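You operate a simulated robot arm through the tools that you are given. There is no shell and no other tool. Be economical: measure what you need, move in short steps, check, and stop when the job is done.

Carry out the task below with a simulated robot arm. There is one attempt and no reset: what you move stays moved.

Task
Blow the dust off roller 62 from the spares drawer at the nozzle; put it on the orange mat.
Fine: air on for it and off again; shut the drawer; the other rollers stay.

Only the result counts: the job must be done as asked and must still hold three seconds after the hand-in. Knocking over, shifting, dropping, spilling or breaking anything else fails it.

Robot
A 7-joint arm with a two-finger gripper, hanging from a carriage that runs on a rail from [-6, 605] to [22, -2275] (x, y) and turns from -621 to 66 degrees about z. Base frame: it is fixed where the carriage stands at the start and does not move with it; the origin is on the floor, on the carriage's upright axis, x ahead of it, y to its left, z up. Lengths are in mm, angles in degrees, forces in N, time in s.
Its first joint turns from -166.0 to 166.0 degrees. Places, roughly: air switch [400, 100, 900]; bar dial [500, 100, 900]; spares drawer [-100, -100, 800]; top of the orange mat [300, -100, 900]. Payload 1.37 kg.
The tool frame sits at the grasp point between the pads (the TCP): z along the fingers, y along the line on which they close. The tips reach 16 mm beyond it. Largest opening 92 mm; the body of the gripper starts 74 mm behind the TCP.
Orientation is that of the tool frame in the base frame, as a unit quaternion [x, y, z, w]. With the fingers straight down and closing along the base's y, the tool's x points along the base's -x, its y along +y and its z along -z.

Tools
- The arm moves only by the tool arm_command. Its argument "increments" is a list of rows, each an object (a shift or turn left out is 0, a gripper value left out holds the last) with "translation": the shift along the tool's x, y, z in mm, a list of three; "rot": the turn, a rotation vector about the tool's x, y, z in degrees, a list of three; "gripper": the gripper command, from -1 (shut) to 1 (fully open), values between in proportion. In form: [{"translation": [x, y, z], "rot": [rx, ry, rz], "gripper": gripper}, ...]. A call has 1 to 12 rows; each row is the pose to reach, as a shift and turn from the pose commanded when the call began, along the tool's axes at that moment. Each row takes 0.2 s and may step no farther than 50 mm and 8.6 degrees from the row before; otherwise, or with a gripper value out of range, the whole call is refused. Where a pose cannot be reached the arm comes as near as it can. A force on the tool above 40 N (or 10 N above the force at the start of the call, whichever is more), or a blocked arm, ends the call early, and 0.2 s more pass. The fingers move at their own pace and stop on an object; they squeeze with about 25 N. The grip force told is the motor's: it shows also when the fingers shut on nothing. Time passes only in rows, and 0.2 s behind the last, so rows that repeat a pose let the fingers close. The reply holds the time, the measured pose of the TCP, the force on the tool along the base axes, the opening and the grip force, in the units named above and with some noise, with the torque about the TCP (base axes, N m) and any sound that the robot's microphone picked up.
- Cameras (640 x 400 px; columns grow to the right, rows downward): "scene" is now at [256, -1.3, 1821]; the picture's right is [-0.02, -1.00, 0.00], its down [-0.93, 0.02, -0.36] and it looks along [0.36, -0.01, -0.93] (base axes); focal length 214 px, centre (320, 200). "wrist" rides on the gripper at [71, 19, -111] in the tool frame; the picture's right is [-0.26, 0.97, 0.00], its down [-0.78, -0.21, -0.59] and it looks along [-0.57, -0.15, 0.81] (tool axes); focal length 280 px, centre (320, 200). There is no depth. A picture from a camera that has moved, and an enlarged one, comes with that camera's place and axes in the base frame and with its lens.
- grab_frame(camera): a new picture of that camera. The clock stands still meanwhile.
- raise_lower(by): slides the trunk up (or, below 0, down) by that many mm; the arm and the scene camera ride with it, the base frame stays. It gives what a move gives, with no picture.
- drive_base(legs): drives the robot by 1 to 6 legs, each [ahead, left, turn to the left] in mm, mm and degrees, along the robot's own axes; the way and the turn of a leg run together, so that a leg with both is an arc; at most 1500 mm and 180 degrees a leg. The arm and the cameras ride along, it lands a little off, and it stops where it bumps. It keeps to its track: a leg is cut to what the track allows. It gives what a move gives.
- aim_head(pan, tilt): turns the head with the scene camera to pan (to the left, within 155 degrees either way) and tilt (down, from -29 to 69), counted from straight ahead of the robot. It gives what a move gives.
- enlarge(camera, box): a new picture of the part [left, top, right, bottom] of that camera's present view, enlarged. The clock stands still meanwhile.
- finish_job(): hands the job in; it is judged then, once.

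Go step by step. Nothing tells you exact positions but the pictures and the camera data: compare them with the known pose of the tool, close in by small moves and look again before you grip or let go. The budget is 120 turns and 98 pictures, counting those below and the enlarged ones. Unless the task says otherwise, let go and move clear before handing in, and close with one line.

The tools are called after "Emit:" by a JSON object that holds its "method" and its "body". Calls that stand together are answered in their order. arm_command: Moves the arm, as the interface text tells. Its arguments: {"type":"object","properties":{"increments":{"type":"array","items":{"type":"object","properties":{"translation":{"type":"array","items":{"type":"number"}},"rot":{"type":"array","items":{"type":"number"}},"gripper":{"type":"number"}}}}},"required":["increments"]} The other tools are called the same way: raise_lower (by) slides the trunk up or down; drive_base (legs) drives the base; aim_head (pan, tilt) turns the head that bears the scene camera; grab_frame (camera) takes a picture; enlarge (camera, box) takes an enlarged picture of a part of a camera's view; finish_job () hands the job in.

At the start:

```text
t: 0.0
position: [252.5, -430.5, 1239.8]
ee_rot: [-0.001, 1.0, 0.001, 0.0]
ft_force: [-0.9, 0.3, 0.0]
ft_torque: [-0.03, -0.01, -0.02]
gripper_width: 91.7
finger_force: 0.1
trunk travel left (down, up): [-646.0, 14.0]
robot x, y, heading: [-0.4, 0.9, -0.2]
head pan, tilt: [-1.2, 68.8]
```

scene: 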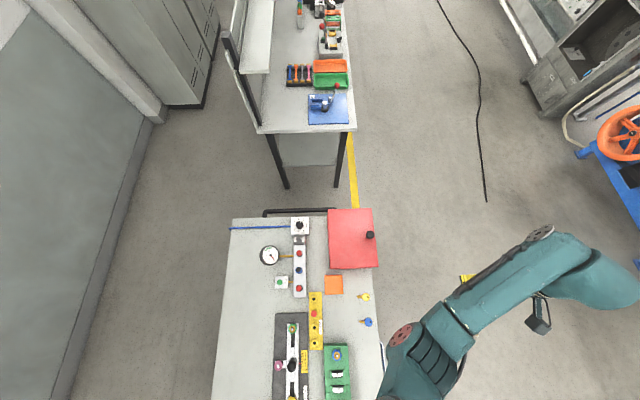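
wrist: 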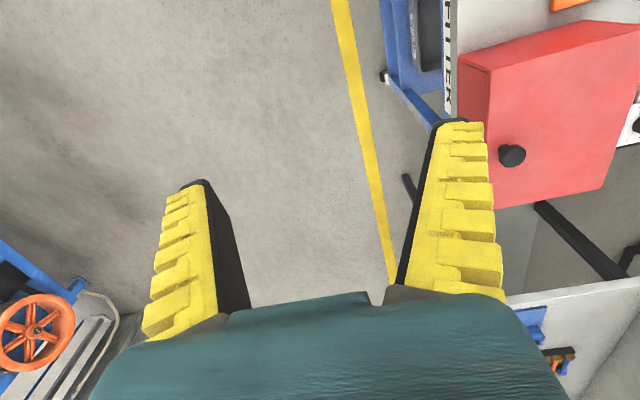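

I see a bench with coloured fixtures below the camera and a red box with a knob. I'll enlarge the scene to identify the nozzle, switch, mat and drawer.

Emit:
{"method": "enlarge", "body": {"camera": "scene", "box": [220, 200, 400, 310]}}

Emit:
{"method": "enlarge", "body": {"camera": "scene", "box": [220, 290, 400, 400]}}

```text
3.56 times, centred on (310, 255) of scene
camera zoom: at [256.0, -1.3, 1821.0], right [-0.02, -1.0, 0.0], down [-0.93, 0.02, -0.36], along [0.36, -0.01, -0.93], focal length 763 px, centre (356, 4)
```

zoom: 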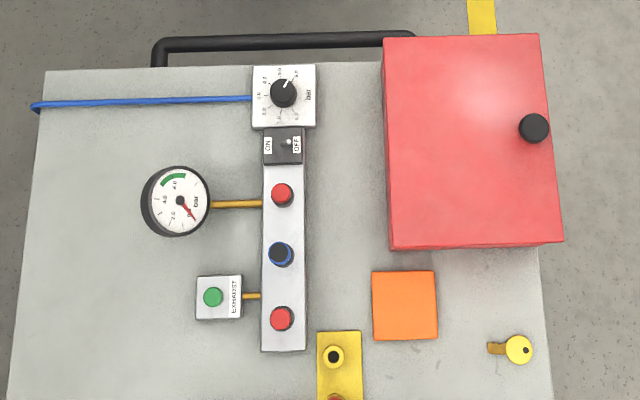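

```text
3.56 times, centred on (310, 345) of scene
camera zoom: at [256.0, -1.3, 1821.0], right [-0.02, -1.0, 0.0], down [-0.93, 0.02, -0.36], along [0.36, -0.01, -0.93], focal length 763 px, centre (356, -316)
```

zoom: 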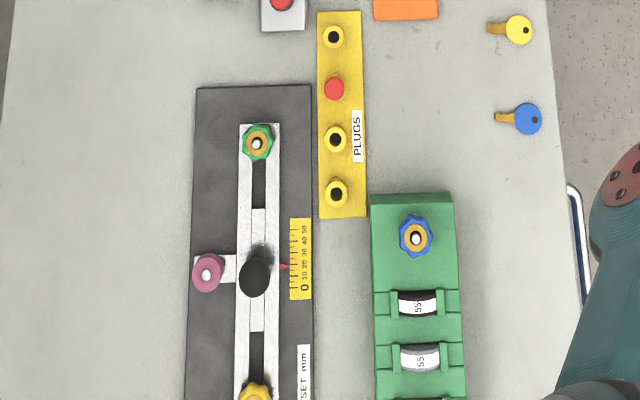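

The mat, keys, manifold with switch, gauge and dial are in view; the drawer seems to be at the -y side of the bench. I'll turn the head to look there.

Emit:
{"method": "aim_head", "body": {"pan": -90, "tilt": 60}}

Emit:
{"method": "grab_frame", "body": {"camera": "scene"}}

```text
t: 1.6
position: [253.3, -428.8, 1240.6]
ee_rot: [0.0, 1.0, -0.001, 0.0]
ft_force: [0.0, -0.2, 0.3]
ft_torque: [0.01, 0.03, 0.01]
gripper_width: 91.8
finger_force: 0.0
trunk travel left (down, up): [-646.0, 14.0]
robot x, y, heading: [-0.1, -2.4, 0.2]
head pan, tilt: [-90.0, 60.0]
```

```text
93 pictures are left
camera scene: at [200.1, -66.7, 1830.4], right [-1.0, 0.0, 0.0], down [0.0, 0.87, -0.5], along [0.0, -0.5, -0.87], focal length 214 px, centre (320, 200)
```

scene: 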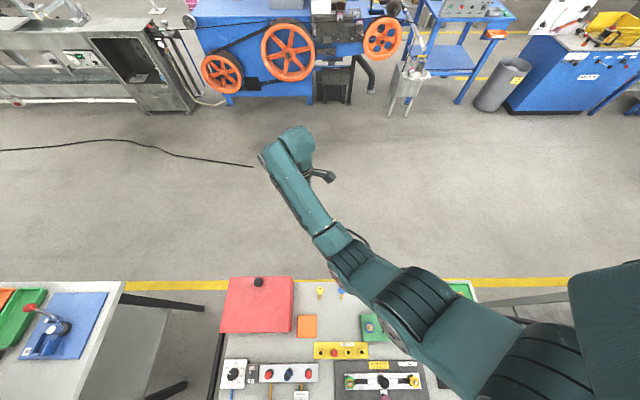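

The arm hides the drawer side. I'll drive the carriage along the rail to -y and look back at the bench.

Emit:
{"method": "drive_base", "body": {"legs": [[0, -650, 0]]}}

Emit:
{"method": "aim_head", "body": {"pan": 95, "tilt": 55}}

Emit:
{"method": "grab_frame", "body": {"camera": "scene"}}

```text
t: 5.2
position: [254.5, -1081.8, 1240.8]
ee_rot: [0.005, 1.0, 0.0, 0.001]
ft_force: [0.9, -0.2, 0.1]
ft_torque: [0.03, 0.05, -0.01]
gripper_width: 92.0
finger_force: 0.1
trunk travel left (down, up): [-646.0, 14.0]
robot x, y, heading: [4.6, -649.1, -0.7]
head pan, tilt: [-90.0, 60.0]
```

```text
t: 8.0
position: [253.2, -1082.0, 1240.8]
ee_rot: [0.007, 1.0, 0.0, 0.0]
ft_force: [-0.3, 1.1, 0.3]
ft_torque: [0.0, -0.03, 0.0]
gripper_width: 92.1
finger_force: 0.0
trunk travel left (down, up): [-646.0, 14.0]
robot x, y, heading: [7.1, -650.4, -0.6]
head pan, tilt: [95.0, 55.0]
```

```text
92 pictures are left
camera scene: at [201.0, -580.6, 1836.5], right [1.0, 0.07, 0.0], down [0.06, -0.82, -0.57], along [-0.04, 0.57, -0.82], focal length 214 px, centre (320, 200)
```

scene: 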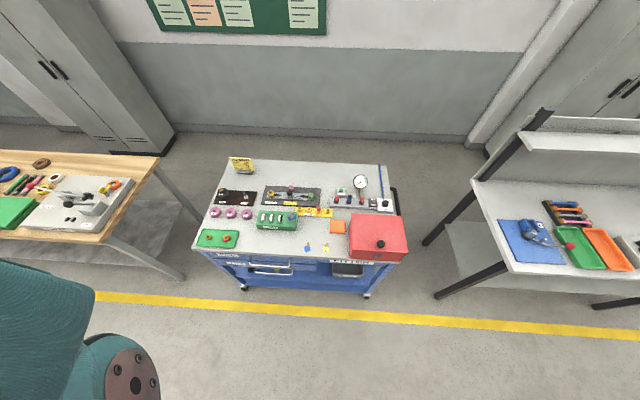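

Emit:
{"method": "enlarge", "body": {"camera": "scene", "box": [190, 220, 320, 300]}}

Emit:
{"method": "enlarge", "body": {"camera": "scene", "box": [290, 170, 420, 250]}}

Emit:
{"method": "enlarge", "body": {"camera": "scene", "box": [190, 150, 320, 230]}}

Emit:
{"method": "enlarge", "body": {"camera": "scene", "box": [290, 220, 420, 300]}}

```text
4.92 times, centred on (255, 260) of scene
camera zoom: at [201.0, -580.6, 1836.5], right [1.0, 0.07, 0.0], down [0.06, -0.82, -0.57], along [-0.04, 0.57, -0.82], focal length 1056 px, centre (640, -95)
```

zoom: 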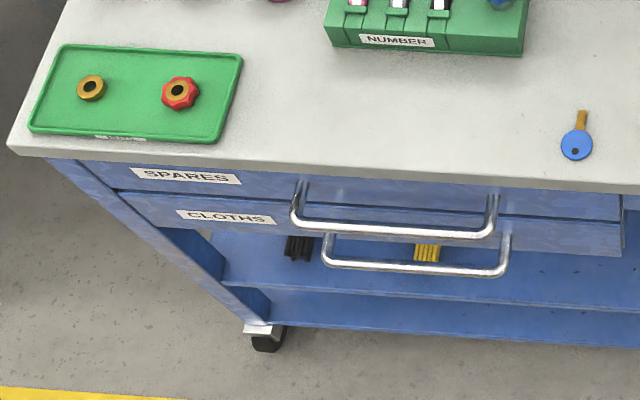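

```text
4.92 times, centred on (355, 210) of scene
camera zoom: at [201.0, -580.6, 1836.5], right [1.0, 0.07, 0.0], down [0.06, -0.82, -0.57], along [-0.04, 0.57, -0.82], focal length 1056 px, centre (148, 151)
```

zoom: 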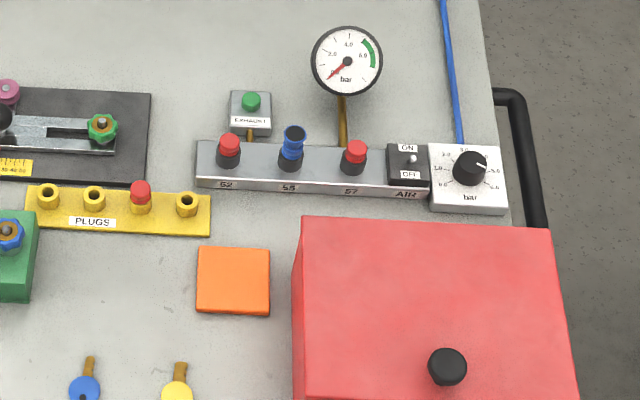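

```text
4.92 times, centred on (255, 190) of scene
camera zoom: at [201.0, -580.6, 1836.5], right [1.0, 0.07, 0.0], down [0.06, -0.82, -0.57], along [-0.04, 0.57, -0.82], focal length 1056 px, centre (640, 249)
```

zoom: 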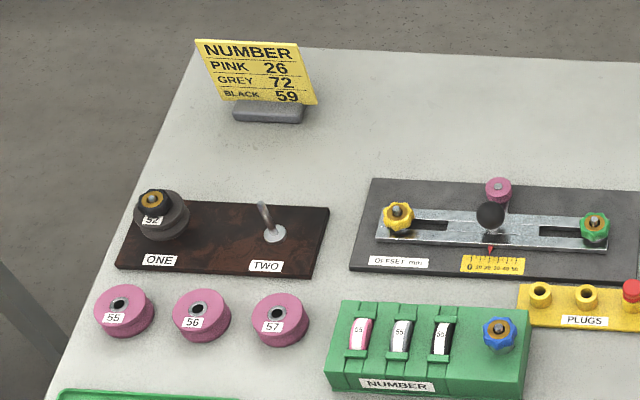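

```text
4.92 times, centred on (355, 260) of scene
camera zoom: at [201.0, -580.6, 1836.5], right [1.0, 0.07, 0.0], down [0.06, -0.82, -0.57], along [-0.04, 0.57, -0.82], focal length 1056 px, centre (148, -95)
```

zoom: 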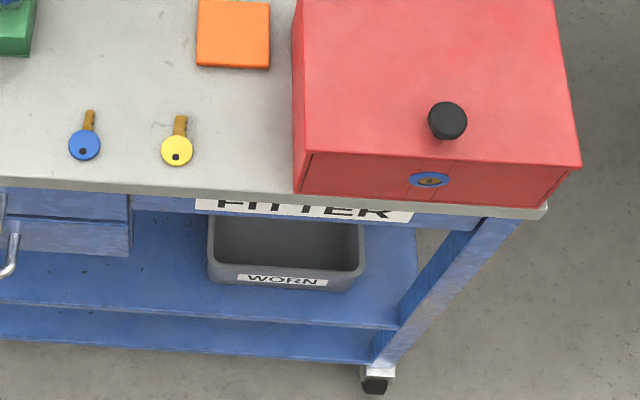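

The SPARES drawer is the top drawer at the bench's -y face, with a bar handle near (-60, -270, ~820). I'll turn the carriage so the arm faces the drawer, then lower the trunk partly.

Emit:
{"method": "drive_base", "body": {"legs": [[0, 0, -100], [0, 0, -100]]}}

Emit:
{"method": "aim_head", "body": {"pan": -70, "tilt": 55}}

Emit:
{"method": "raise_lower", "body": {"by": -200}}

Emit:
{"method": "grab_frame", "body": {"camera": "scene"}}

Emit:
{"method": "grab_frame", "body": {"camera": "wrist"}}

```text
t: 16.8
position: [-84.4, -160.1, 1240.0]
ee_rot: [0.985, -0.171, 0.0, 0.0]
ft_force: [-0.5, -0.6, -0.3]
ft_torque: [0.02, 0.0, -0.02]
gripper_width: 91.8
finger_force: 0.0
trunk travel left (down, up): [-646.0, 14.0]
robot x, y, heading: [6.2, -645.6, 160.2]
head pan, tilt: [95.0, 55.0]
```

```text
t: 19.3
position: [-86.0, -160.3, 1240.1]
ee_rot: [0.985, -0.171, 0.0, 0.0]
ft_force: [-0.5, 0.1, 0.2]
ft_torque: [-0.01, 0.01, -0.03]
gripper_width: 92.2
finger_force: 0.0
trunk travel left (down, up): [-646.0, 14.0]
robot x, y, heading: [10.3, -648.7, 160.1]
head pan, tilt: [-70.0, 55.0]
```

```text
t: 21.5
position: [-85.1, -161.1, 1041.1]
ee_rot: [0.985, -0.172, 0.0, 0.0]
ft_force: [0.0, 0.5, -0.6]
ft_torque: [-0.03, 0.0, 0.01]
gripper_width: 92.0
finger_force: 0.1
trunk travel left (down, up): [-446.0, 214.0]
robot x, y, heading: [3.9, -650.1, 160.0]
head pan, tilt: [-70.0, 55.0]
```

```text
87 pictures are left
camera scene: at [-181.8, -510.1, 1636.5], right [1.0, 0.0, 0.0], down [0.0, -0.82, -0.57], along [0.0, 0.57, -0.82], focal length 214 px, centre (320, 200)
```

scene: 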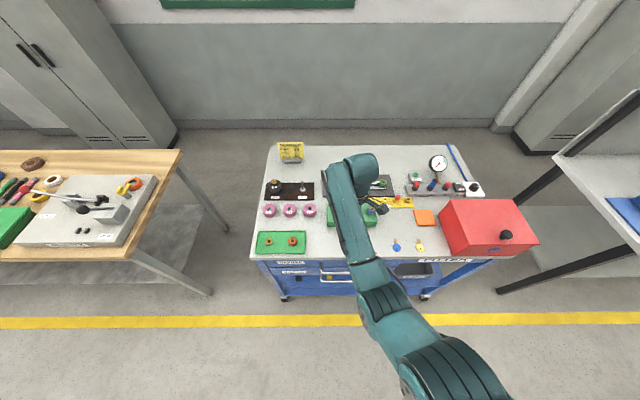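

```text
86 pictures are left
camera wrist: at [-24.6, -203.5, 1151.1], right [-0.57, -0.82, 0.0], down [-0.66, 0.46, 0.59], along [-0.48, 0.34, -0.81], focal length 280 px, centre (320, 200)
```

wrist: 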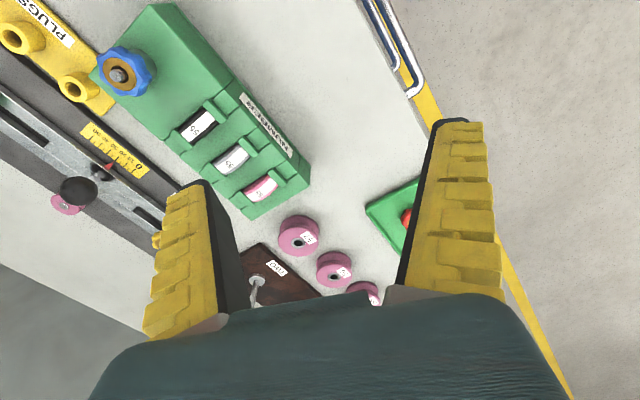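

I'm above the bench and can see the drawer handles at the upper part of the wrist view. I'll square the tool with the bench and move it out above the handle.

Emit:
{"method": "arm_command", "body": {"increments": [{"translation": [19, 32, 0], "rot": [0, 0, -7]}, {"translation": [38, 64, 0], "rot": [0, 0, -14]}, {"translation": [56, 97, 0], "rot": [0, 0, -20]}, {"translation": [56, 97, 0], "rot": [0, 0, -20]}]}}

Emit:
{"method": "grab_frame", "body": {"camera": "wrist"}}

Emit:
{"method": "enlarge", "body": {"camera": "scene", "box": [250, 230, 410, 310]}}

```text
t: 22.5
position: [-67.8, -272.0, 1040.0]
ee_rot: [1.0, 0.002, 0.0, 0.0]
ft_force: [0.3, -0.1, -0.2]
ft_torque: [0.02, -0.01, -0.02]
gripper_width: 91.9
finger_force: 0.2
trunk travel left (down, up): [-446.0, 214.0]
robot x, y, heading: [10.0, -655.2, 160.2]
head pan, tilt: [-70.0, 55.0]
```

```text
85 pictures are left
camera wrist: at [4.5, -291.6, 1149.9], right [-0.26, -0.97, 0.0], down [-0.78, 0.21, 0.59], along [-0.57, 0.15, -0.81], focal length 280 px, centre (320, 200)
```

wrist: 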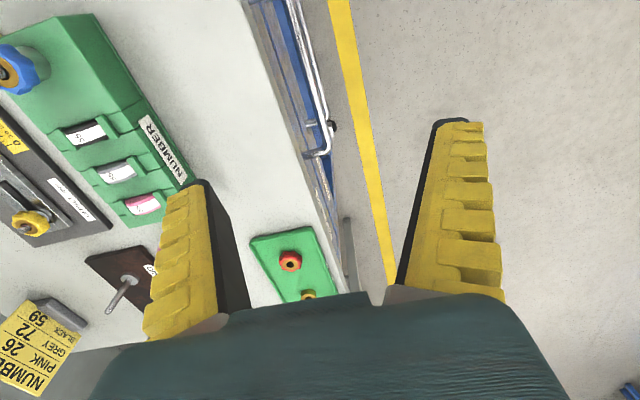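

```text
4.00 times, centred on (330, 270) of scene
camera zoom: at [-181.8, -510.2, 1636.5], right [1.0, 0.0, 0.0], down [0.0, -0.82, -0.57], along [0.0, 0.57, -0.82], focal length 858 px, centre (280, -80)
```

zoom: 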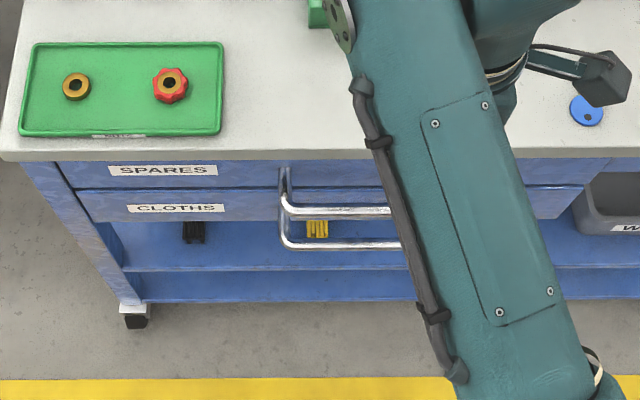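

Emit:
{"method": "enlarge", "body": {"camera": "wrist", "box": [240, 0, 400, 200]}}

```text
2.00 times, centred on (320, 100) of wrist
camera zoom: at [4.5, -291.6, 1149.9], right [-0.26, -0.97, 0.0], down [-0.78, 0.21, 0.59], along [-0.57, 0.15, -0.81], focal length 561 px, centre (320, 400)
```

zoom: 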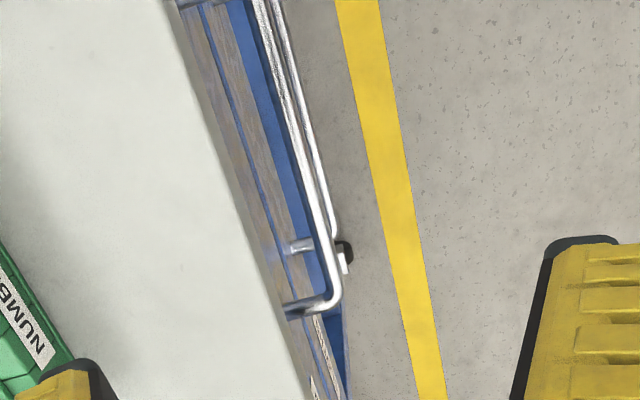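

The Spares handle bar is around x −172…30, y≈−260, z≈782. A vertical grip would put the gripper body into the bench edge, so I'll back off and tilt the tool to horizontal, pointing at the drawer.

Emit:
{"method": "arm_command", "body": {"increments": [{"translation": [0, 30, 0], "rot": [8, 0, 0]}, {"translation": [0, 60, 0], "rot": [16, 0, 0]}, {"translation": [0, 90, 10], "rot": [24, 0, 0]}, {"translation": [0, 110, 30], "rot": [32, 0, 0]}, {"translation": [0, 120, 60], "rot": [40, 0, 0]}, {"translation": [0, 120, 90], "rot": [48, 0, 0]}, {"translation": [0, 120, 120], "rot": [56, 0, 0]}, {"translation": [0, 120, 140], "rot": [64, 0, 0]}, {"translation": [0, 120, 160], "rot": [72, 0, 0]}, {"translation": [0, 120, 160], "rot": [80, 0, 0]}, {"translation": [0, 120, 160], "rot": [80, 0, 0]}]}}

Emit:
{"method": "grab_frame", "body": {"camera": "wrist"}}

Emit:
{"method": "grab_frame", "body": {"camera": "scene"}}

```text
t: 24.9
position: [-64.1, -390.8, 879.4]
ee_rot: [0.766, 0.001, 0.0, -0.642]
ft_force: [0.1, 0.1, 0.5]
ft_torque: [0.0, 0.02, -0.03]
gripper_width: 91.9
finger_force: 0.1
trunk travel left (down, up): [-446.0, 214.0]
robot x, y, heading: [5.3, -650.6, 160.0]
head pan, tilt: [-70.0, 55.0]
```

```text
82 pictures are left
camera wrist: at [6.5, -503.8, 879.6], right [-0.26, -0.17, -0.95], down [-0.78, -0.54, 0.31], along [-0.57, 0.82, 0.01], focal length 280 px, centre (320, 200)
```

wrist: 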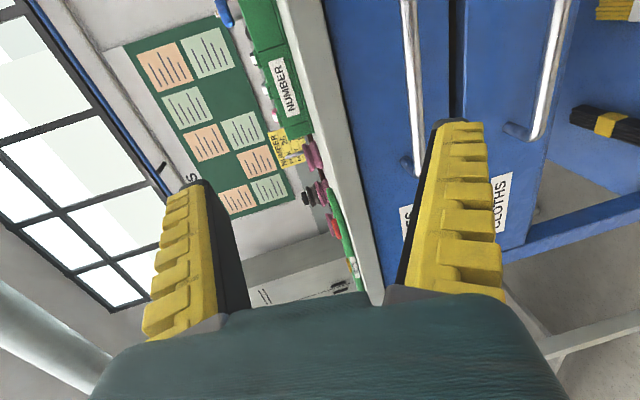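

```text
81 pictures are left
camera scene: at [-181.9, -510.1, 1636.5], right [1.0, 0.0, 0.0], down [0.0, -0.82, -0.57], along [0.0, 0.57, -0.82], focal length 214 px, centre (320, 200)
```

scene: 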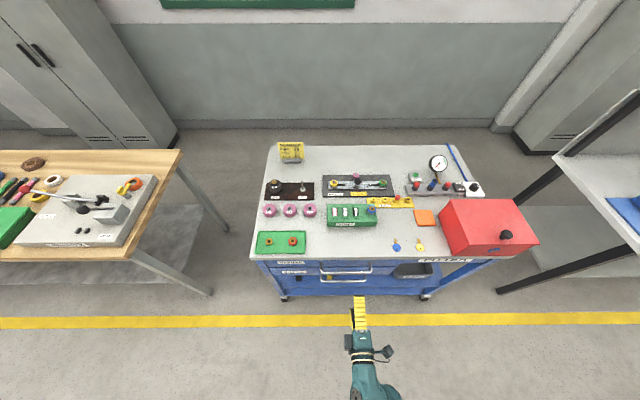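

Clear view: bar at about (x −170…30, y −260, z 773). I move to the standoff in front of it with a half-open gripper.

Emit:
{"method": "arm_command", "body": {"increments": [{"translation": [-2, 46, 0], "gripper": 0.3}, {"translation": [-4, 92, 0], "gripper": 0.3}, {"translation": [-6, 92, 40], "gripper": 0.3}, {"translation": [-6, 92, 78], "gripper": 0.3}, {"translation": [-6, 92, 78], "gripper": 0.3}]}}

Emit:
{"method": "grab_frame", "body": {"camera": "wrist"}}

Emit:
{"method": "enlarge", "body": {"camera": "scene", "box": [280, 230, 440, 330]}}

```text
t: 26.1
position: [-75.7, -330.3, 783.9]
ee_rot: [0.766, 0.0, 0.001, -0.643]
ft_force: [-0.4, 0.2, -0.4]
ft_torque: [-0.02, -0.01, -0.02]
gripper_width: 62.5
finger_force: 2.1
out of reach, approached as far as the arm can: row 4, 5
trunk travel left (down, up): [-446.0, 214.0]
robot x, y, heading: [6.9, -651.8, 160.0]
head pan, tilt: [-70.0, 55.0]
```

```text
80 pictures are left
camera wrist: at [-4.7, -444.8, 783.1], right [-0.26, -0.17, -0.95], down [-0.78, -0.54, 0.31], along [-0.57, 0.82, 0.01], focal length 280 px, centre (320, 200)
```

wrist: 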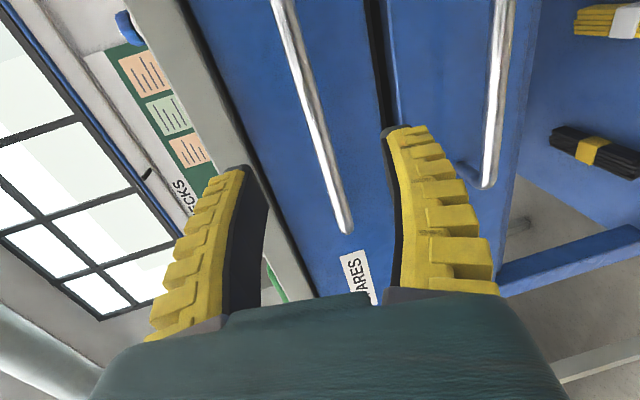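

```text
4.00 times, centred on (360, 280) of scene
camera zoom: at [-181.9, -510.0, 1636.5], right [1.0, 0.0, 0.0], down [0.0, -0.82, -0.57], along [0.0, 0.57, -0.82], focal length 858 px, centre (160, -120)
```

zoom: 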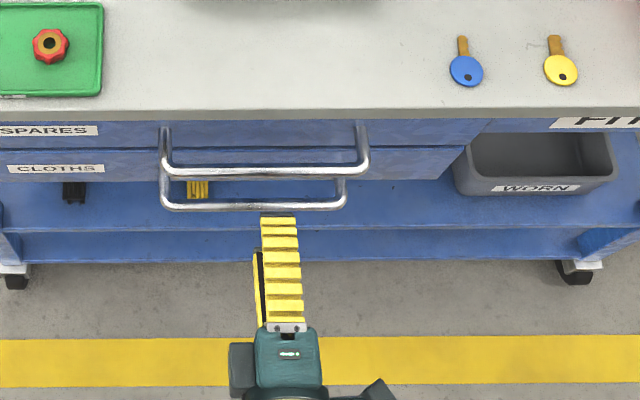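

The arm is near its reach limit downward; the bar sits at z≈771. I'll lower the trunk 100 mm and bring the tool back up.

Emit:
{"method": "raise_lower", "body": {"by": -100}}

Emit:
{"method": "arm_command", "body": {"increments": [{"translation": [0, -45, 0]}, {"translation": [0, -88, 0]}, {"translation": [0, -88, 0]}]}}

```text
t: 27.4
position: [-75.7, -332.4, 683.5]
ee_rot: [0.766, -0.001, 0.001, -0.643]
ft_force: [0.4, -0.9, 0.5]
ft_torque: [-0.03, 0.0, 0.01]
gripper_width: 62.4
finger_force: 2.0
trunk travel left (down, up): [-346.0, 314.0]
robot x, y, heading: [10.5, -653.1, 159.7]
head pan, tilt: [-70.0, 55.0]
```

```text
t: 28.2
position: [-75.3, -316.4, 771.6]
ee_rot: [0.766, -0.001, 0.001, -0.643]
ft_force: [-0.7, 0.5, 0.3]
ft_torque: [-0.01, 0.0, 0.02]
gripper_width: 62.7
finger_force: 1.8
trunk travel left (down, up): [-346.0, 314.0]
robot x, y, heading: [5.8, -650.9, 160.2]
head pan, tilt: [-70.0, 55.0]
```

Emit:
{"method": "arm_command", "body": {"increments": [{"translation": [0, -5, 26]}, {"translation": [0, -8, 46]}, {"translation": [0, -9, 52]}, {"translation": [0, -9, 52]}]}}

Emit:
{"method": "grab_frame", "body": {"camera": "wrist"}}

Emit:
{"method": "enlarge", "body": {"camera": "scene", "box": [280, 250, 440, 350]}}

```text
t: 29.2
position: [-76.4, -262.4, 769.5]
ee_rot: [0.766, 0.0, 0.002, -0.642]
ft_force: [-0.4, 0.1, 0.7]
ft_torque: [-0.02, 0.02, -0.02]
gripper_width: 62.2
finger_force: 1.9
trunk travel left (down, up): [-346.0, 314.0]
robot x, y, heading: [4.3, -648.8, 160.1]
head pan, tilt: [-70.0, 55.0]
```

```text
78 pictures are left
camera wrist: at [-5.0, -376.7, 769.3], right [-0.26, -0.17, -0.95], down [-0.78, -0.54, 0.31], along [-0.57, 0.82, 0.01], focal length 280 px, centre (320, 200)
```

wrist: 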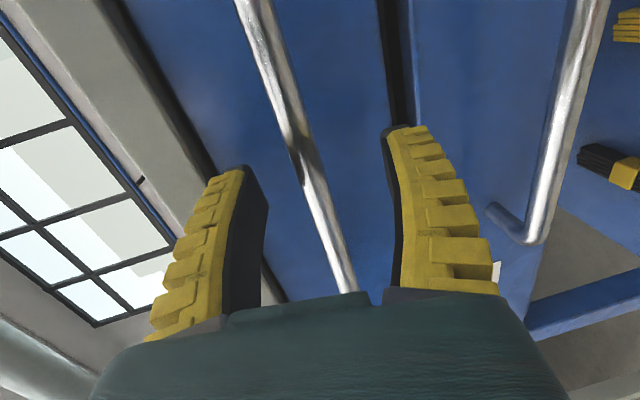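

```text
4.00 times, centred on (360, 300) of scene
camera zoom: at [-181.8, -510.1, 1536.5], right [1.0, 0.0, 0.0], down [0.0, -0.82, -0.57], along [0.0, 0.57, -0.82], focal length 858 px, centre (160, -200)
```

zoom: 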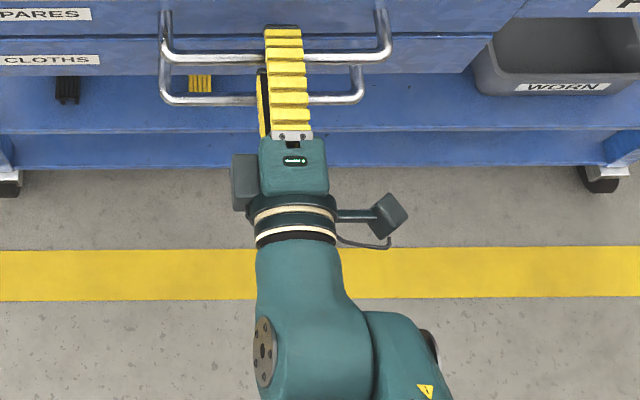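

The bar runs between the fingers. Closing on it.

Emit:
{"method": "arm_command", "body": {"increments": [{"gripper": -1}, {"gripper": -1}, {"gripper": -1}, {"gripper": -1}]}}

```text
t: 30.2
position: [-76.7, -262.1, 771.9]
ee_rot: [0.764, -0.001, 0.001, -0.645]
ft_force: [2.0, -8.6, 23.3]
ft_torque: [0.19, -0.02, 0.05]
gripper_width: 8.9
finger_force: 27.8
trunk travel left (down, up): [-346.0, 314.0]
robot x, y, heading: [5.8, -647.9, 160.2]
head pan, tilt: [-70.0, 55.0]
```

Gripped. I ease up slightly and pull the drawer out with the arm.

Emit:
{"method": "arm_command", "body": {"increments": [{"translation": [0, 0, -20]}, {"translation": [0, 5, -45]}, {"translation": [0, 9, -70]}, {"translation": [0, 14, -95]}, {"translation": [0, 18, -120]}, {"translation": [0, 22, -140]}, {"translation": [0, 22, -140]}]}}

Emit:
{"method": "grab_frame", "body": {"camera": "scene"}}

```text
t: 31.8
position: [-74.3, -404.8, 773.3]
ee_rot: [0.766, -0.001, 0.003, -0.643]
ft_force: [2.8, 0.2, 6.0]
ft_torque: [0.07, -0.05, 0.08]
gripper_width: 5.8
finger_force: 27.8
trunk travel left (down, up): [-346.0, 314.0]
robot x, y, heading: [2.9, -650.1, 160.2]
head pan, tilt: [-70.0, 55.0]
```

```text
76 pictures are left
camera scene: at [-181.5, -510.0, 1536.4], right [1.0, 0.0, 0.0], down [0.0, -0.82, -0.57], along [0.0, 0.57, -0.82], focal length 214 px, centre (320, 200)
```

scene: 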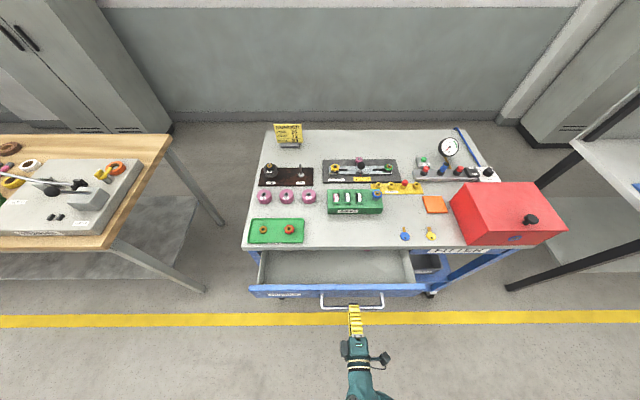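

The drawer opens; the visible part seems empty. I'll look closer.

Emit:
{"method": "enlarge", "body": {"camera": "scene", "box": [240, 230, 440, 330]}}

```text
3.20 times, centred on (340, 280) of scene
camera zoom: at [-181.5, -510.0, 1536.4], right [1.0, 0.0, 0.0], down [0.0, -0.82, -0.57], along [0.0, 0.57, -0.82], focal length 686 px, centre (256, -56)
```

zoom: 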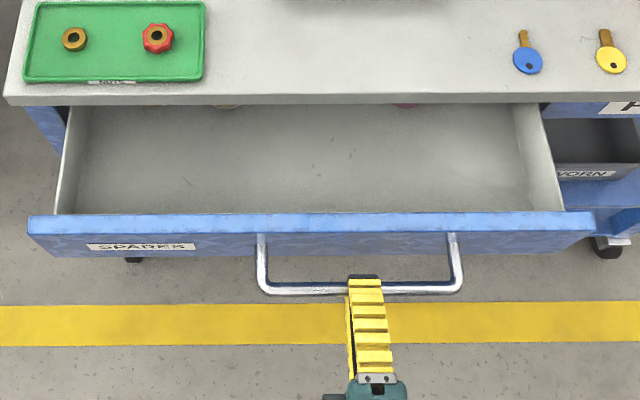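

Rollers peek out at the back. I'll pull further by driving the carriage back.

Emit:
{"method": "drive_base", "body": {"legs": [[-48, 132, 0]]}}

Emit:
{"method": "enlarge", "body": {"camera": "scene", "box": [200, 190, 460, 350]}}

```text
t: 33.1
position: [-73.8, -545.9, 771.7]
ee_rot: [0.767, 0.0, 0.002, -0.642]
ft_force: [5.3, -0.6, 1.7]
ft_torque: [0.05, -0.04, -0.1]
gripper_width: 5.9
finger_force: 27.8
trunk travel left (down, up): [-346.0, 314.0]
robot x, y, heading: [9.3, -787.3, 159.9]
head pan, tilt: [-70.0, 55.0]
```

```text
2.46 times, centred on (330, 270) of scene
camera zoom: at [-179.8, -650.9, 1536.3], right [1.0, 0.0, 0.0], down [0.0, -0.82, -0.57], along [0.0, 0.57, -0.82], focal length 528 px, centre (295, 28)
```

zoom: 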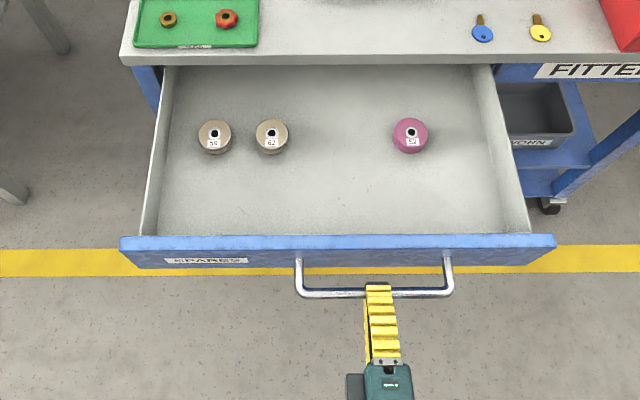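

Emit:
{"method": "enlarge", "body": {"camera": "scene", "box": [270, 225, 390, 260]}}

```text
5.33 times, centred on (330, 242) of scene
camera zoom: at [-179.8, -650.9, 1536.3], right [1.0, 0.0, 0.0], down [0.0, -0.82, -0.57], along [0.0, 0.57, -0.82], focal length 1144 px, centre (267, -27)
```

zoom: 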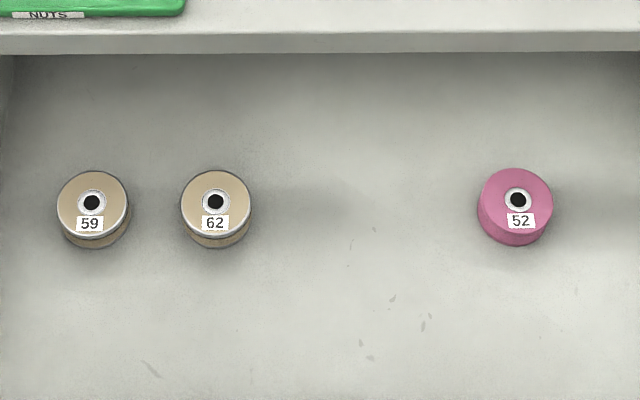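

Roller 62 is the middle one, at about (−217, −317). I release the handle and back away.

Emit:
{"method": "arm_command", "body": {"increments": [{"gripper": 0.3}, {"gripper": 0.3}, {"gripper": 0.3}, {"translation": [0, 4, -30], "gripper": 0.3}, {"translation": [0, 8, -60], "gripper": 0.3}, {"translation": [0, 8, -60], "gripper": 0.3}]}}

Emit:
{"method": "raise_lower", "body": {"by": 250}}

Emit:
{"method": "grab_frame", "body": {"camera": "scene"}}

```text
t: 34.5
position: [-74.6, -607.6, 774.3]
ee_rot: [0.766, -0.002, 0.002, -0.643]
ft_force: [-0.2, -0.7, -0.5]
ft_torque: [0.01, -0.05, -0.01]
gripper_width: 62.3
finger_force: 1.9
trunk travel left (down, up): [-346.0, 314.0]
robot x, y, heading: [5.6, -791.8, 160.2]
head pan, tilt: [-70.0, 55.0]
```

```text
t: 37.1
position: [-74.8, -608.2, 1022.9]
ee_rot: [0.766, 0.0, 0.001, -0.643]
ft_force: [-0.1, 0.5, 0.7]
ft_torque: [0.02, 0.0, -0.01]
gripper_width: 62.3
finger_force: 1.8
trunk travel left (down, up): [-596.0, 64.0]
robot x, y, heading: [7.0, -789.3, 160.2]
head pan, tilt: [-70.0, 55.0]
```

```text
72 pictures are left
camera scene: at [-180.4, -650.9, 1786.4], right [1.0, 0.0, 0.0], down [0.0, -0.82, -0.57], along [0.0, 0.57, -0.82], focal length 214 px, centre (320, 200)
```

scene: 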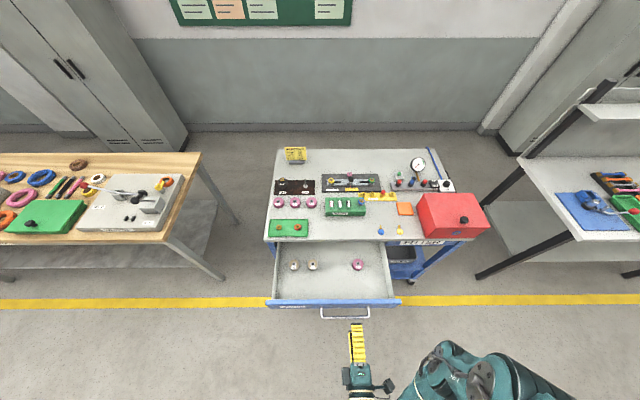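

Next I move the carriage forward again, turn the tool back down and hover above roller 62.

Emit:
{"method": "drive_base", "body": {"legs": [[48, -132, 0]]}}

Emit:
{"method": "arm_command", "body": {"increments": [{"translation": [-14, 3, 16], "rot": [-8, 0, 0], "gripper": 1}, {"translation": [-28, 6, 32], "rot": [-16, 0, 0]}, {"translation": [-42, 9, 48], "rot": [-24, 0, 0]}, {"translation": [-56, 12, 64], "rot": [-32, 0, 0]}, {"translation": [-70, 15, 80], "rot": [-40, 0, 0]}, {"translation": [-84, 18, 96], "rot": [-48, 0, 0]}, {"translation": [-98, 21, 112], "rot": [-56, 0, 0]}, {"translation": [-112, 24, 128], "rot": [-64, 0, 0]}, {"translation": [-126, 27, 144], "rot": [-72, 0, 0]}, {"translation": [-142, 33, 158], "rot": [-80, 0, 0]}, {"translation": [-142, 33, 158], "rot": [-80, 0, 0]}]}}

Emit:
{"method": "grab_frame", "body": {"camera": "wrist"}}

Emit:
{"method": "grab_frame", "body": {"camera": "scene"}}

```text
t: 38.5
position: [-75.7, -469.0, 1024.3]
ee_rot: [0.766, -0.002, 0.003, -0.642]
ft_force: [0.6, 0.2, 0.7]
ft_torque: [0.01, -0.02, 0.01]
gripper_width: 62.2
finger_force: 1.6
trunk travel left (down, up): [-596.0, 64.0]
robot x, y, heading: [6.0, -652.9, 160.1]
head pan, tilt: [-70.0, 55.0]
```

```text
t: 40.9
position: [-215.3, -317.3, 963.0]
ee_rot: [1.0, -0.003, 0.0, 0.002]
ft_force: [-0.6, -0.1, 0.2]
ft_torque: [0.0, 0.02, 0.0]
gripper_width: 92.0
finger_force: 0.1
trunk travel left (down, up): [-596.0, 64.0]
robot x, y, heading: [6.9, -654.7, 159.9]
head pan, tilt: [-70.0, 55.0]
```

```text
71 pictures are left
camera wrist: at [-143.8, -337.8, 1073.8], right [-0.27, -0.96, 0.0], down [-0.78, 0.22, 0.59], along [-0.57, 0.15, -0.81], focal length 280 px, centre (320, 200)
```

wrist: 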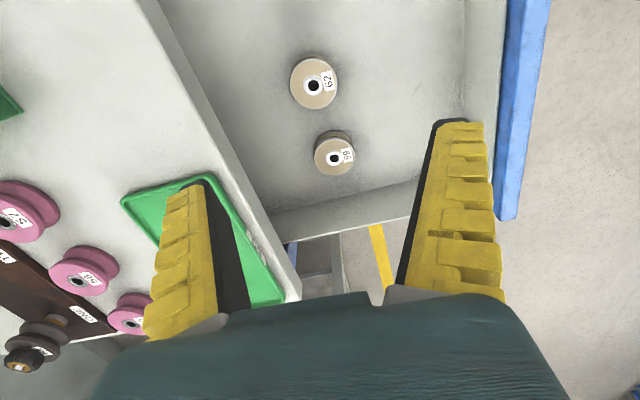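

```text
70 pictures are left
camera scene: at [-181.4, -512.2, 1786.5], right [1.0, 0.0, 0.0], down [0.0, -0.82, -0.57], along [0.0, 0.57, -0.82], focal length 214 px, centre (320, 200)
```

scene: 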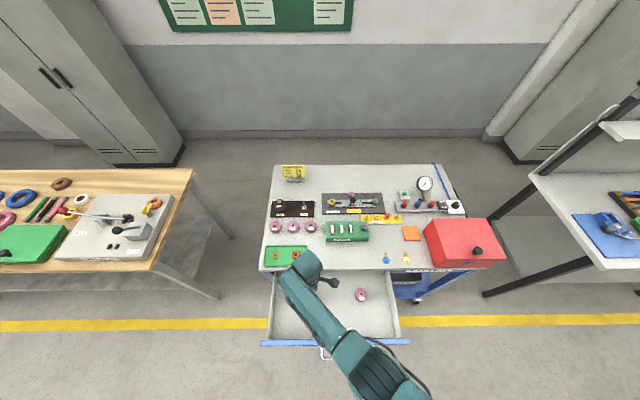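

Roller 62 is at about (−217, −312), top z≈757. Descending partway, then checking again.

Emit:
{"method": "arm_command", "body": {"increments": [{"translation": [-2, -5, 40]}, {"translation": [-2, -5, 85]}, {"translation": [-2, -5, 125]}, {"translation": [-2, -5, 125]}]}}

Emit:
{"method": "grab_frame", "body": {"camera": "wrist"}}

```text
t: 41.9
position: [-210.2, -323.8, 864.7]
ee_rot: [1.0, -0.003, -0.001, -0.001]
ft_force: [-0.4, -0.3, 0.2]
ft_torque: [-0.04, -0.02, 0.01]
gripper_width: 91.9
finger_force: 0.0
out of reach, approached as far as the arm can: row 3, 4
trunk travel left (down, up): [-596.0, 64.0]
robot x, y, heading: [7.3, -650.4, 159.9]
head pan, tilt: [-70.0, 55.0]
```

```text
69 pictures are left
camera wrist: at [-138.8, -345.4, 975.3], right [-0.27, -0.96, 0.0], down [-0.78, 0.21, 0.59], along [-0.57, 0.16, -0.81], focal length 280 px, centre (320, 200)
```

wrist: 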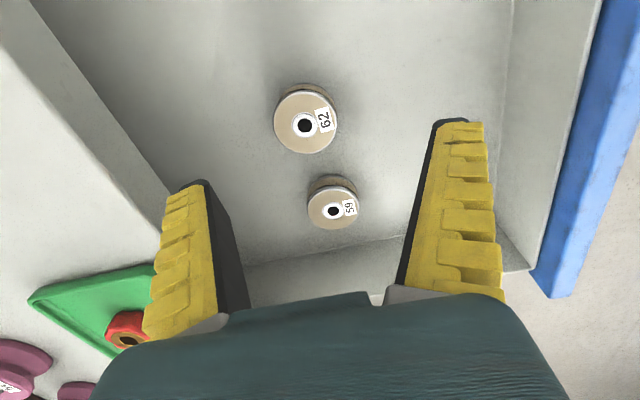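

Reach limit again; I'll lift, centre, and lower the trunk for more room.

Emit:
{"method": "arm_command", "body": {"increments": [{"translation": [-3, -6, -50]}, {"translation": [-7, -13, -100]}, {"translation": [-7, -13, -100]}]}}

Emit:
{"method": "raise_lower", "body": {"by": -150}}

Emit:
{"method": "grab_frame", "body": {"camera": "wrist"}}

Emit:
{"method": "grab_frame", "body": {"camera": "scene"}}

```text
refused: row 1 steps farther than a row can; nothing moved
```

```text
t: 43.2
position: [-213.1, -320.0, 744.8]
ee_rot: [1.0, -0.001, 0.001, -0.001]
ft_force: [0.3, -0.1, 7.4]
ft_torque: [-0.48, 0.0, 0.17]
gripper_width: 92.2
finger_force: 0.1
trunk travel left (down, up): [-473.0, 187.0]
robot x, y, heading: [5.7, -654.1, 159.6]
head pan, tilt: [-70.0, 55.0]
stopped: the force on the tool passed its limit at 88 N (the readings are from after the stop); the commanded pose is now the measured one
```

```text
68 pictures are left
camera wrist: at [-140.2, -341.5, 855.8], right [-0.26, -0.96, -0.01], down [-0.78, 0.21, 0.59], along [-0.57, 0.16, -0.81], focal length 280 px, centre (320, 200)
```

wrist: 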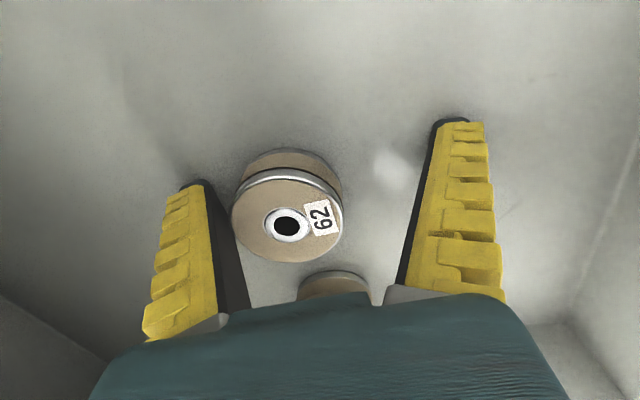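

```text
67 pictures are left
camera scene: at [-181.4, -512.1, 1663.1], right [1.0, 0.0, 0.0], down [0.0, -0.82, -0.57], along [0.0, 0.57, -0.82], focal length 214 px, centre (320, 200)
```

scene: 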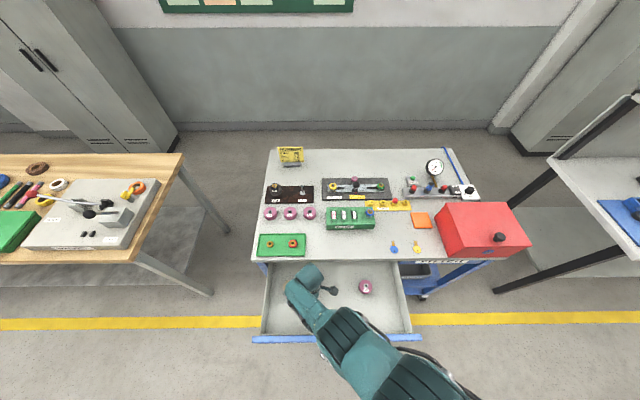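

The fingertips touched the drawer floor while straddling roller 62; nothing looks disturbed. I lift a few mm, centre on the roller and grip.

Emit:
{"method": "arm_command", "body": {"increments": [{"translation": [0, 0, -4]}, {"translation": [-4, -13, -4]}, {"translation": [-4, -13, -4]}]}}

Emit:
{"method": "grab_frame", "body": {"camera": "wrist"}}

```text
t: 44.0
position: [-211.9, -311.6, 752.9]
ee_rot: [1.0, -0.002, 0.003, -0.001]
ft_force: [-0.7, -0.7, 0.0]
ft_torque: [0.01, 0.02, -0.03]
gripper_width: 91.9
finger_force: 0.0
out of reach, approached as far as the arm can: row 2, 3
trunk travel left (down, up): [-473.0, 187.0]
robot x, y, heading: [3.6, -650.6, 159.8]
head pan, tilt: [-70.0, 55.0]
```

```text
66 pictures are left
camera wrist: at [-140.9, -332.8, 863.7], right [-0.27, -0.96, 0.0], down [-0.78, 0.21, 0.59], along [-0.56, 0.16, -0.81], focal length 280 px, centre (320, 200)
```

wrist: 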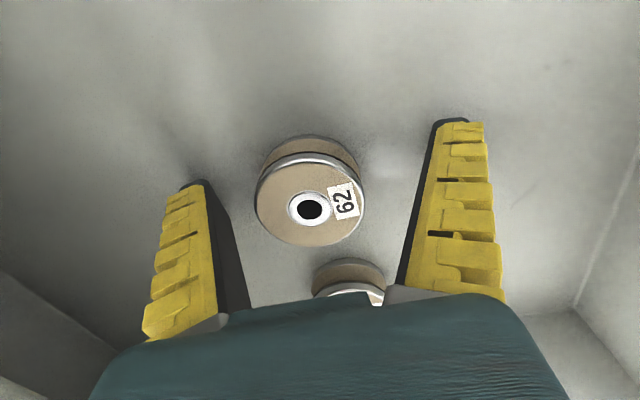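

Centred in y; reach limit again, so I raise the arm a bit and lower the trunk to net −6 mm.

Emit:
{"method": "arm_command", "body": {"increments": [{"translation": [-5, -3, -30]}, {"translation": [-5, -3, -30]}]}}

```text
t: 44.6
position: [-217.1, -309.5, 781.7]
ee_rot: [1.0, -0.001, 0.003, -0.001]
ft_force: [-0.3, 0.1, -0.4]
ft_torque: [0.03, 0.01, 0.0]
gripper_width: 92.0
finger_force: 0.1
trunk travel left (down, up): [-473.0, 187.0]
robot x, y, heading: [1.1, -653.5, 159.8]
head pan, tilt: [-70.0, 55.0]
```

Emit:
{"method": "raise_lower", "body": {"by": -33}}

```text
t: 45.3
position: [-218.2, -308.9, 750.5]
ee_rot: [1.0, -0.001, 0.002, -0.001]
ft_force: [0.2, -0.2, -0.5]
ft_torque: [0.05, 0.01, 0.02]
gripper_width: 92.0
finger_force: 0.1
trunk travel left (down, up): [-440.0, 220.0]
robot x, y, heading: [7.3, -651.5, 159.8]
head pan, tilt: [-70.0, 55.0]
```

Emit:
{"method": "arm_command", "body": {"increments": [{"translation": [0, 0, 3]}, {"translation": [0, 0, 3], "gripper": -1}, {"translation": [0, 0, 3], "gripper": -1}, {"translation": [0, 0, 3], "gripper": -1}, {"translation": [0, 0, 3], "gripper": -1}]}}

Emit:
{"method": "grab_frame", "body": {"camera": "wrist"}}

```text
t: 46.3
position: [-218.9, -302.7, 750.9]
ee_rot: [1.0, -0.002, 0.001, -0.006]
ft_force: [8.3, -0.5, 20.2]
ft_torque: [-0.67, -0.14, 0.34]
gripper_width: 46.9
finger_force: 25.3
trunk travel left (down, up): [-440.0, 220.0]
robot x, y, heading: [7.2, -650.9, 159.8]
head pan, tilt: [-70.0, 55.0]
stopped in row 4: the force on the tool passed its limit at 41 N (the readings are from after the stop); the commanded pose is now the measured one
```

```text
65 pictures are left
camera wrist: at [-147.3, -324.8, 861.5], right [-0.26, -0.96, -0.01], down [-0.78, 0.21, 0.59], along [-0.57, 0.17, -0.81], focal length 280 px, centre (320, 200)
```

wrist: 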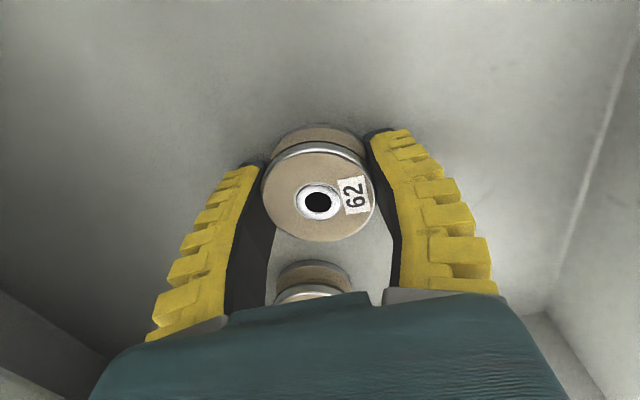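

Roller 62 is gripped. I lift it straight up with the trunk.

Emit:
{"method": "raise_lower", "body": {"by": 210}}

Emit:
{"method": "grab_frame", "body": {"camera": "wrist"}}

Emit:
{"method": "enlarge", "body": {"camera": "scene", "box": [380, 140, 500, 230]}}

```text
t: 48.6
position: [-218.2, -305.7, 959.7]
ee_rot: [1.0, -0.001, 0.0, -0.004]
ft_force: [-0.7, -0.4, -2.5]
ft_torque: [-0.01, -0.01, 0.0]
gripper_width: 45.9
finger_force: 25.2
trunk travel left (down, up): [-650.0, 10.0]
robot x, y, heading: [8.1, -651.8, 159.8]
head pan, tilt: [-70.0, 55.0]
```

```text
64 pictures are left
camera wrist: at [-147.8, -327.2, 1069.9], right [-0.27, -0.96, -0.01], down [-0.78, 0.21, 0.59], along [-0.57, 0.16, -0.81], focal length 280 px, centre (320, 200)
```

wrist: 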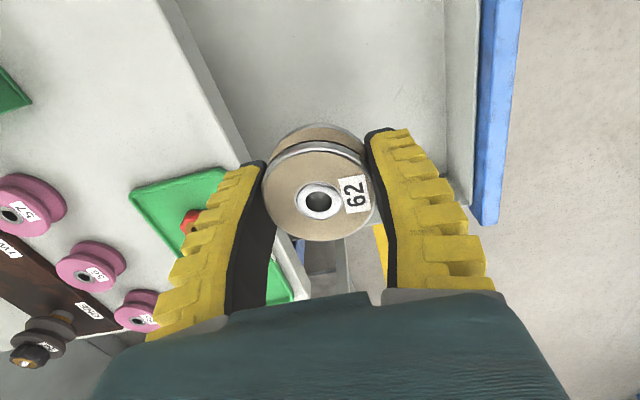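

```text
4.44 times, centred on (440, 185) of scene
camera zoom: at [-181.2, -512.3, 1840.5], right [1.0, 0.0, 0.0], down [0.0, -0.82, -0.57], along [0.0, 0.57, -0.82], focal length 953 px, centre (-213, 267)
```

zoom: 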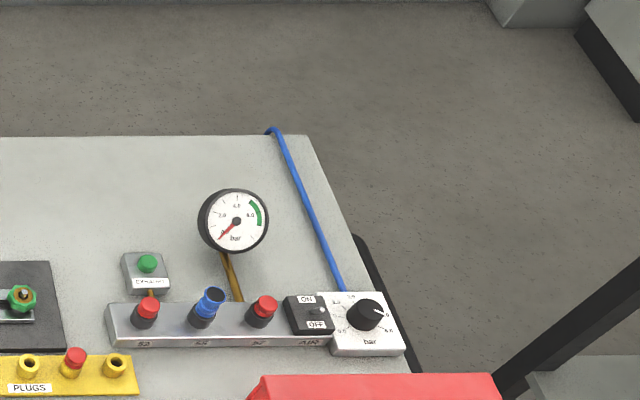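

Lifted cleanly. With one arm I'll park the roller on the mat, switch air on, then blow it and re-park. Let me map the target area better first.

Emit:
{"method": "enlarge", "body": {"camera": "scene", "box": [350, 170, 500, 264]}}

```text
4.26 times, centred on (425, 217) of scene
camera zoom: at [-181.2, -512.3, 1840.5], right [1.0, 0.0, 0.0], down [0.0, -0.82, -0.57], along [0.0, 0.57, -0.82], focal length 913 px, centre (-127, 128)
```

zoom: 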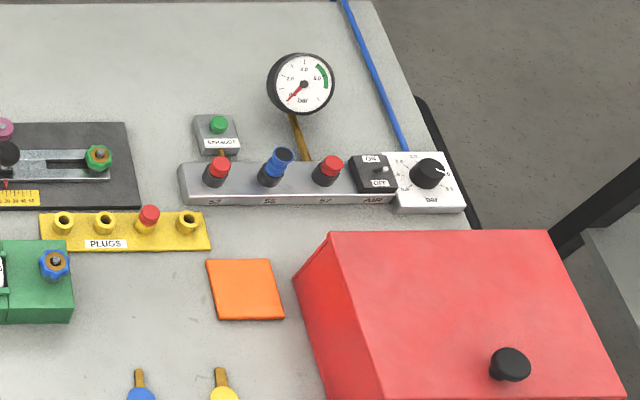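

Triangulating all views: bench top z≈850, mat ≈(251,−56,853), nozzle ≈(308,85, top 923), switch ≈(437,80), red box left face x≈317 with top ≈947. I rotate the carriage toward the mat with the roller held high.

Emit:
{"method": "drive_base", "body": {"legs": [[0, 0, -64]]}}

Emit:
{"method": "aim_head", "body": {"pan": -10, "tilt": 60}}

Emit:
{"method": "grab_frame", "body": {"camera": "scene"}}

```text
t: 51.8
position: [202.1, -288.7, 959.1]
ee_rot: [0.859, -0.511, 0.003, -0.004]
ft_force: [0.8, -0.7, -0.9]
ft_torque: [0.01, 0.01, -0.04]
gripper_width: 46.1
finger_force: 25.4
trunk travel left (down, up): [-650.0, 10.0]
robot x, y, heading: [1.6, -648.2, 98.6]
head pan, tilt: [-70.0, 55.0]
cut short: leg 1
```

```text
t: 53.1
position: [203.6, -288.2, 958.8]
ee_rot: [0.86, -0.511, 0.003, -0.004]
ft_force: [-0.4, -0.6, -2.0]
ft_torque: [0.02, 0.01, 0.02]
gripper_width: 45.7
finger_force: 25.1
trunk travel left (down, up): [-650.0, 10.0]
robot x, y, heading: [6.6, -653.0, 98.6]
head pan, tilt: [-10.0, 60.0]
```

```text
61 pictures are left
camera scene: at [-21.8, -388.6, 1834.5], right [1.0, -0.03, 0.0], down [-0.02, -0.87, -0.5], along [0.01, 0.5, -0.87], focal length 214 px, centre (320, 200)
```

scene: 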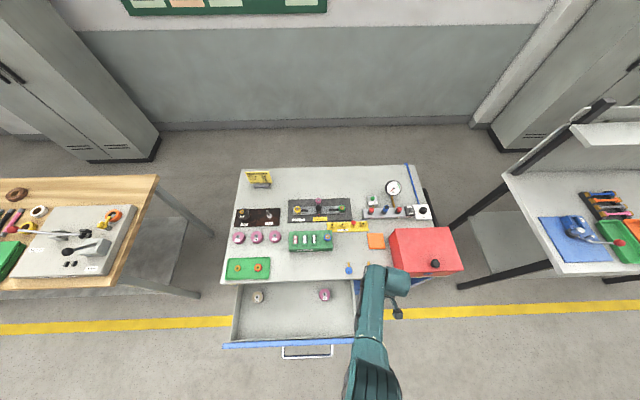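

The carriage is at its right-turn limit but that's sufficient. I square the tool (closing along x) and shift x, then drive toward the mat.

Emit:
{"method": "arm_command", "body": {"increments": [{"translation": [12, -7, 0], "rot": [0, 0, 7]}, {"translation": [24, -14, 0], "rot": [0, 0, 14]}, {"translation": [36, -20, 0], "rot": [0, 0, 21]}, {"translation": [49, -27, 0], "rot": [0, 0, 28]}, {"translation": [49, -27, 0], "rot": [0, 0, 28]}]}}

```text
t: 54.3
position: [248.6, -319.1, 959.3]
ee_rot: [0.709, -0.705, 0.002, -0.004]
ft_force: [0.0, -0.4, -1.9]
ft_torque: [-0.01, 0.0, -0.01]
gripper_width: 45.9
finger_force: 24.8
trunk travel left (down, up): [-650.0, 10.0]
robot x, y, heading: [8.2, -655.2, 98.4]
head pan, tilt: [-10.0, 60.0]
```

Emit:
{"method": "drive_base", "body": {"legs": [[257, -39, 0]]}}

Emit:
{"method": "grab_frame", "body": {"camera": "wrist"}}

Emit:
{"method": "grab_frame", "body": {"camera": "scene"}}

```text
t: 56.1
position: [247.0, -63.8, 960.2]
ee_rot: [0.71, -0.704, 0.002, -0.005]
ft_force: [-0.4, 0.0, -2.3]
ft_torque: [0.01, 0.04, 0.01]
gripper_width: 46.2
finger_force: 25.2
trunk travel left (down, up): [-650.0, 10.0]
robot x, y, heading: [4.6, -397.0, 98.6]
head pan, tilt: [-10.0, 60.0]
```

```text
60 pictures are left
camera wrist: at [227.9, -136.3, 1069.9], right [-0.97, 0.25, -0.01], down [0.2, 0.78, 0.59], along [0.16, 0.57, -0.81], focal length 280 px, centre (320, 200)
```

wrist: 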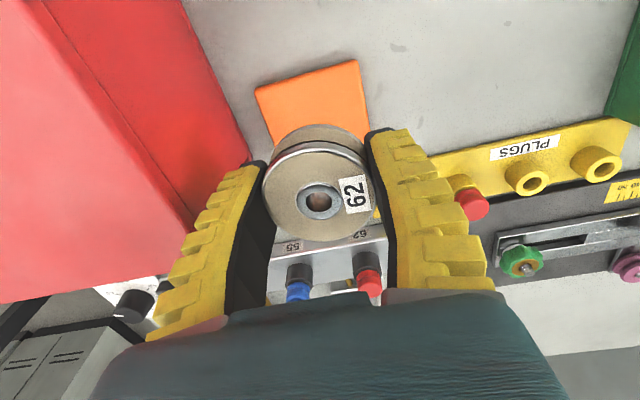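

```text
59 pictures are left
camera scene: at [-24.3, -133.8, 1834.5], right [1.0, -0.02, 0.0], down [-0.02, -0.87, -0.5], along [0.01, 0.5, -0.87], focal length 214 px, centre (320, 200)
```

scene: 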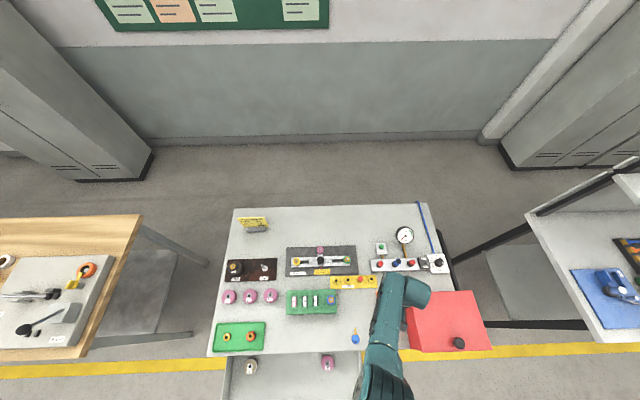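

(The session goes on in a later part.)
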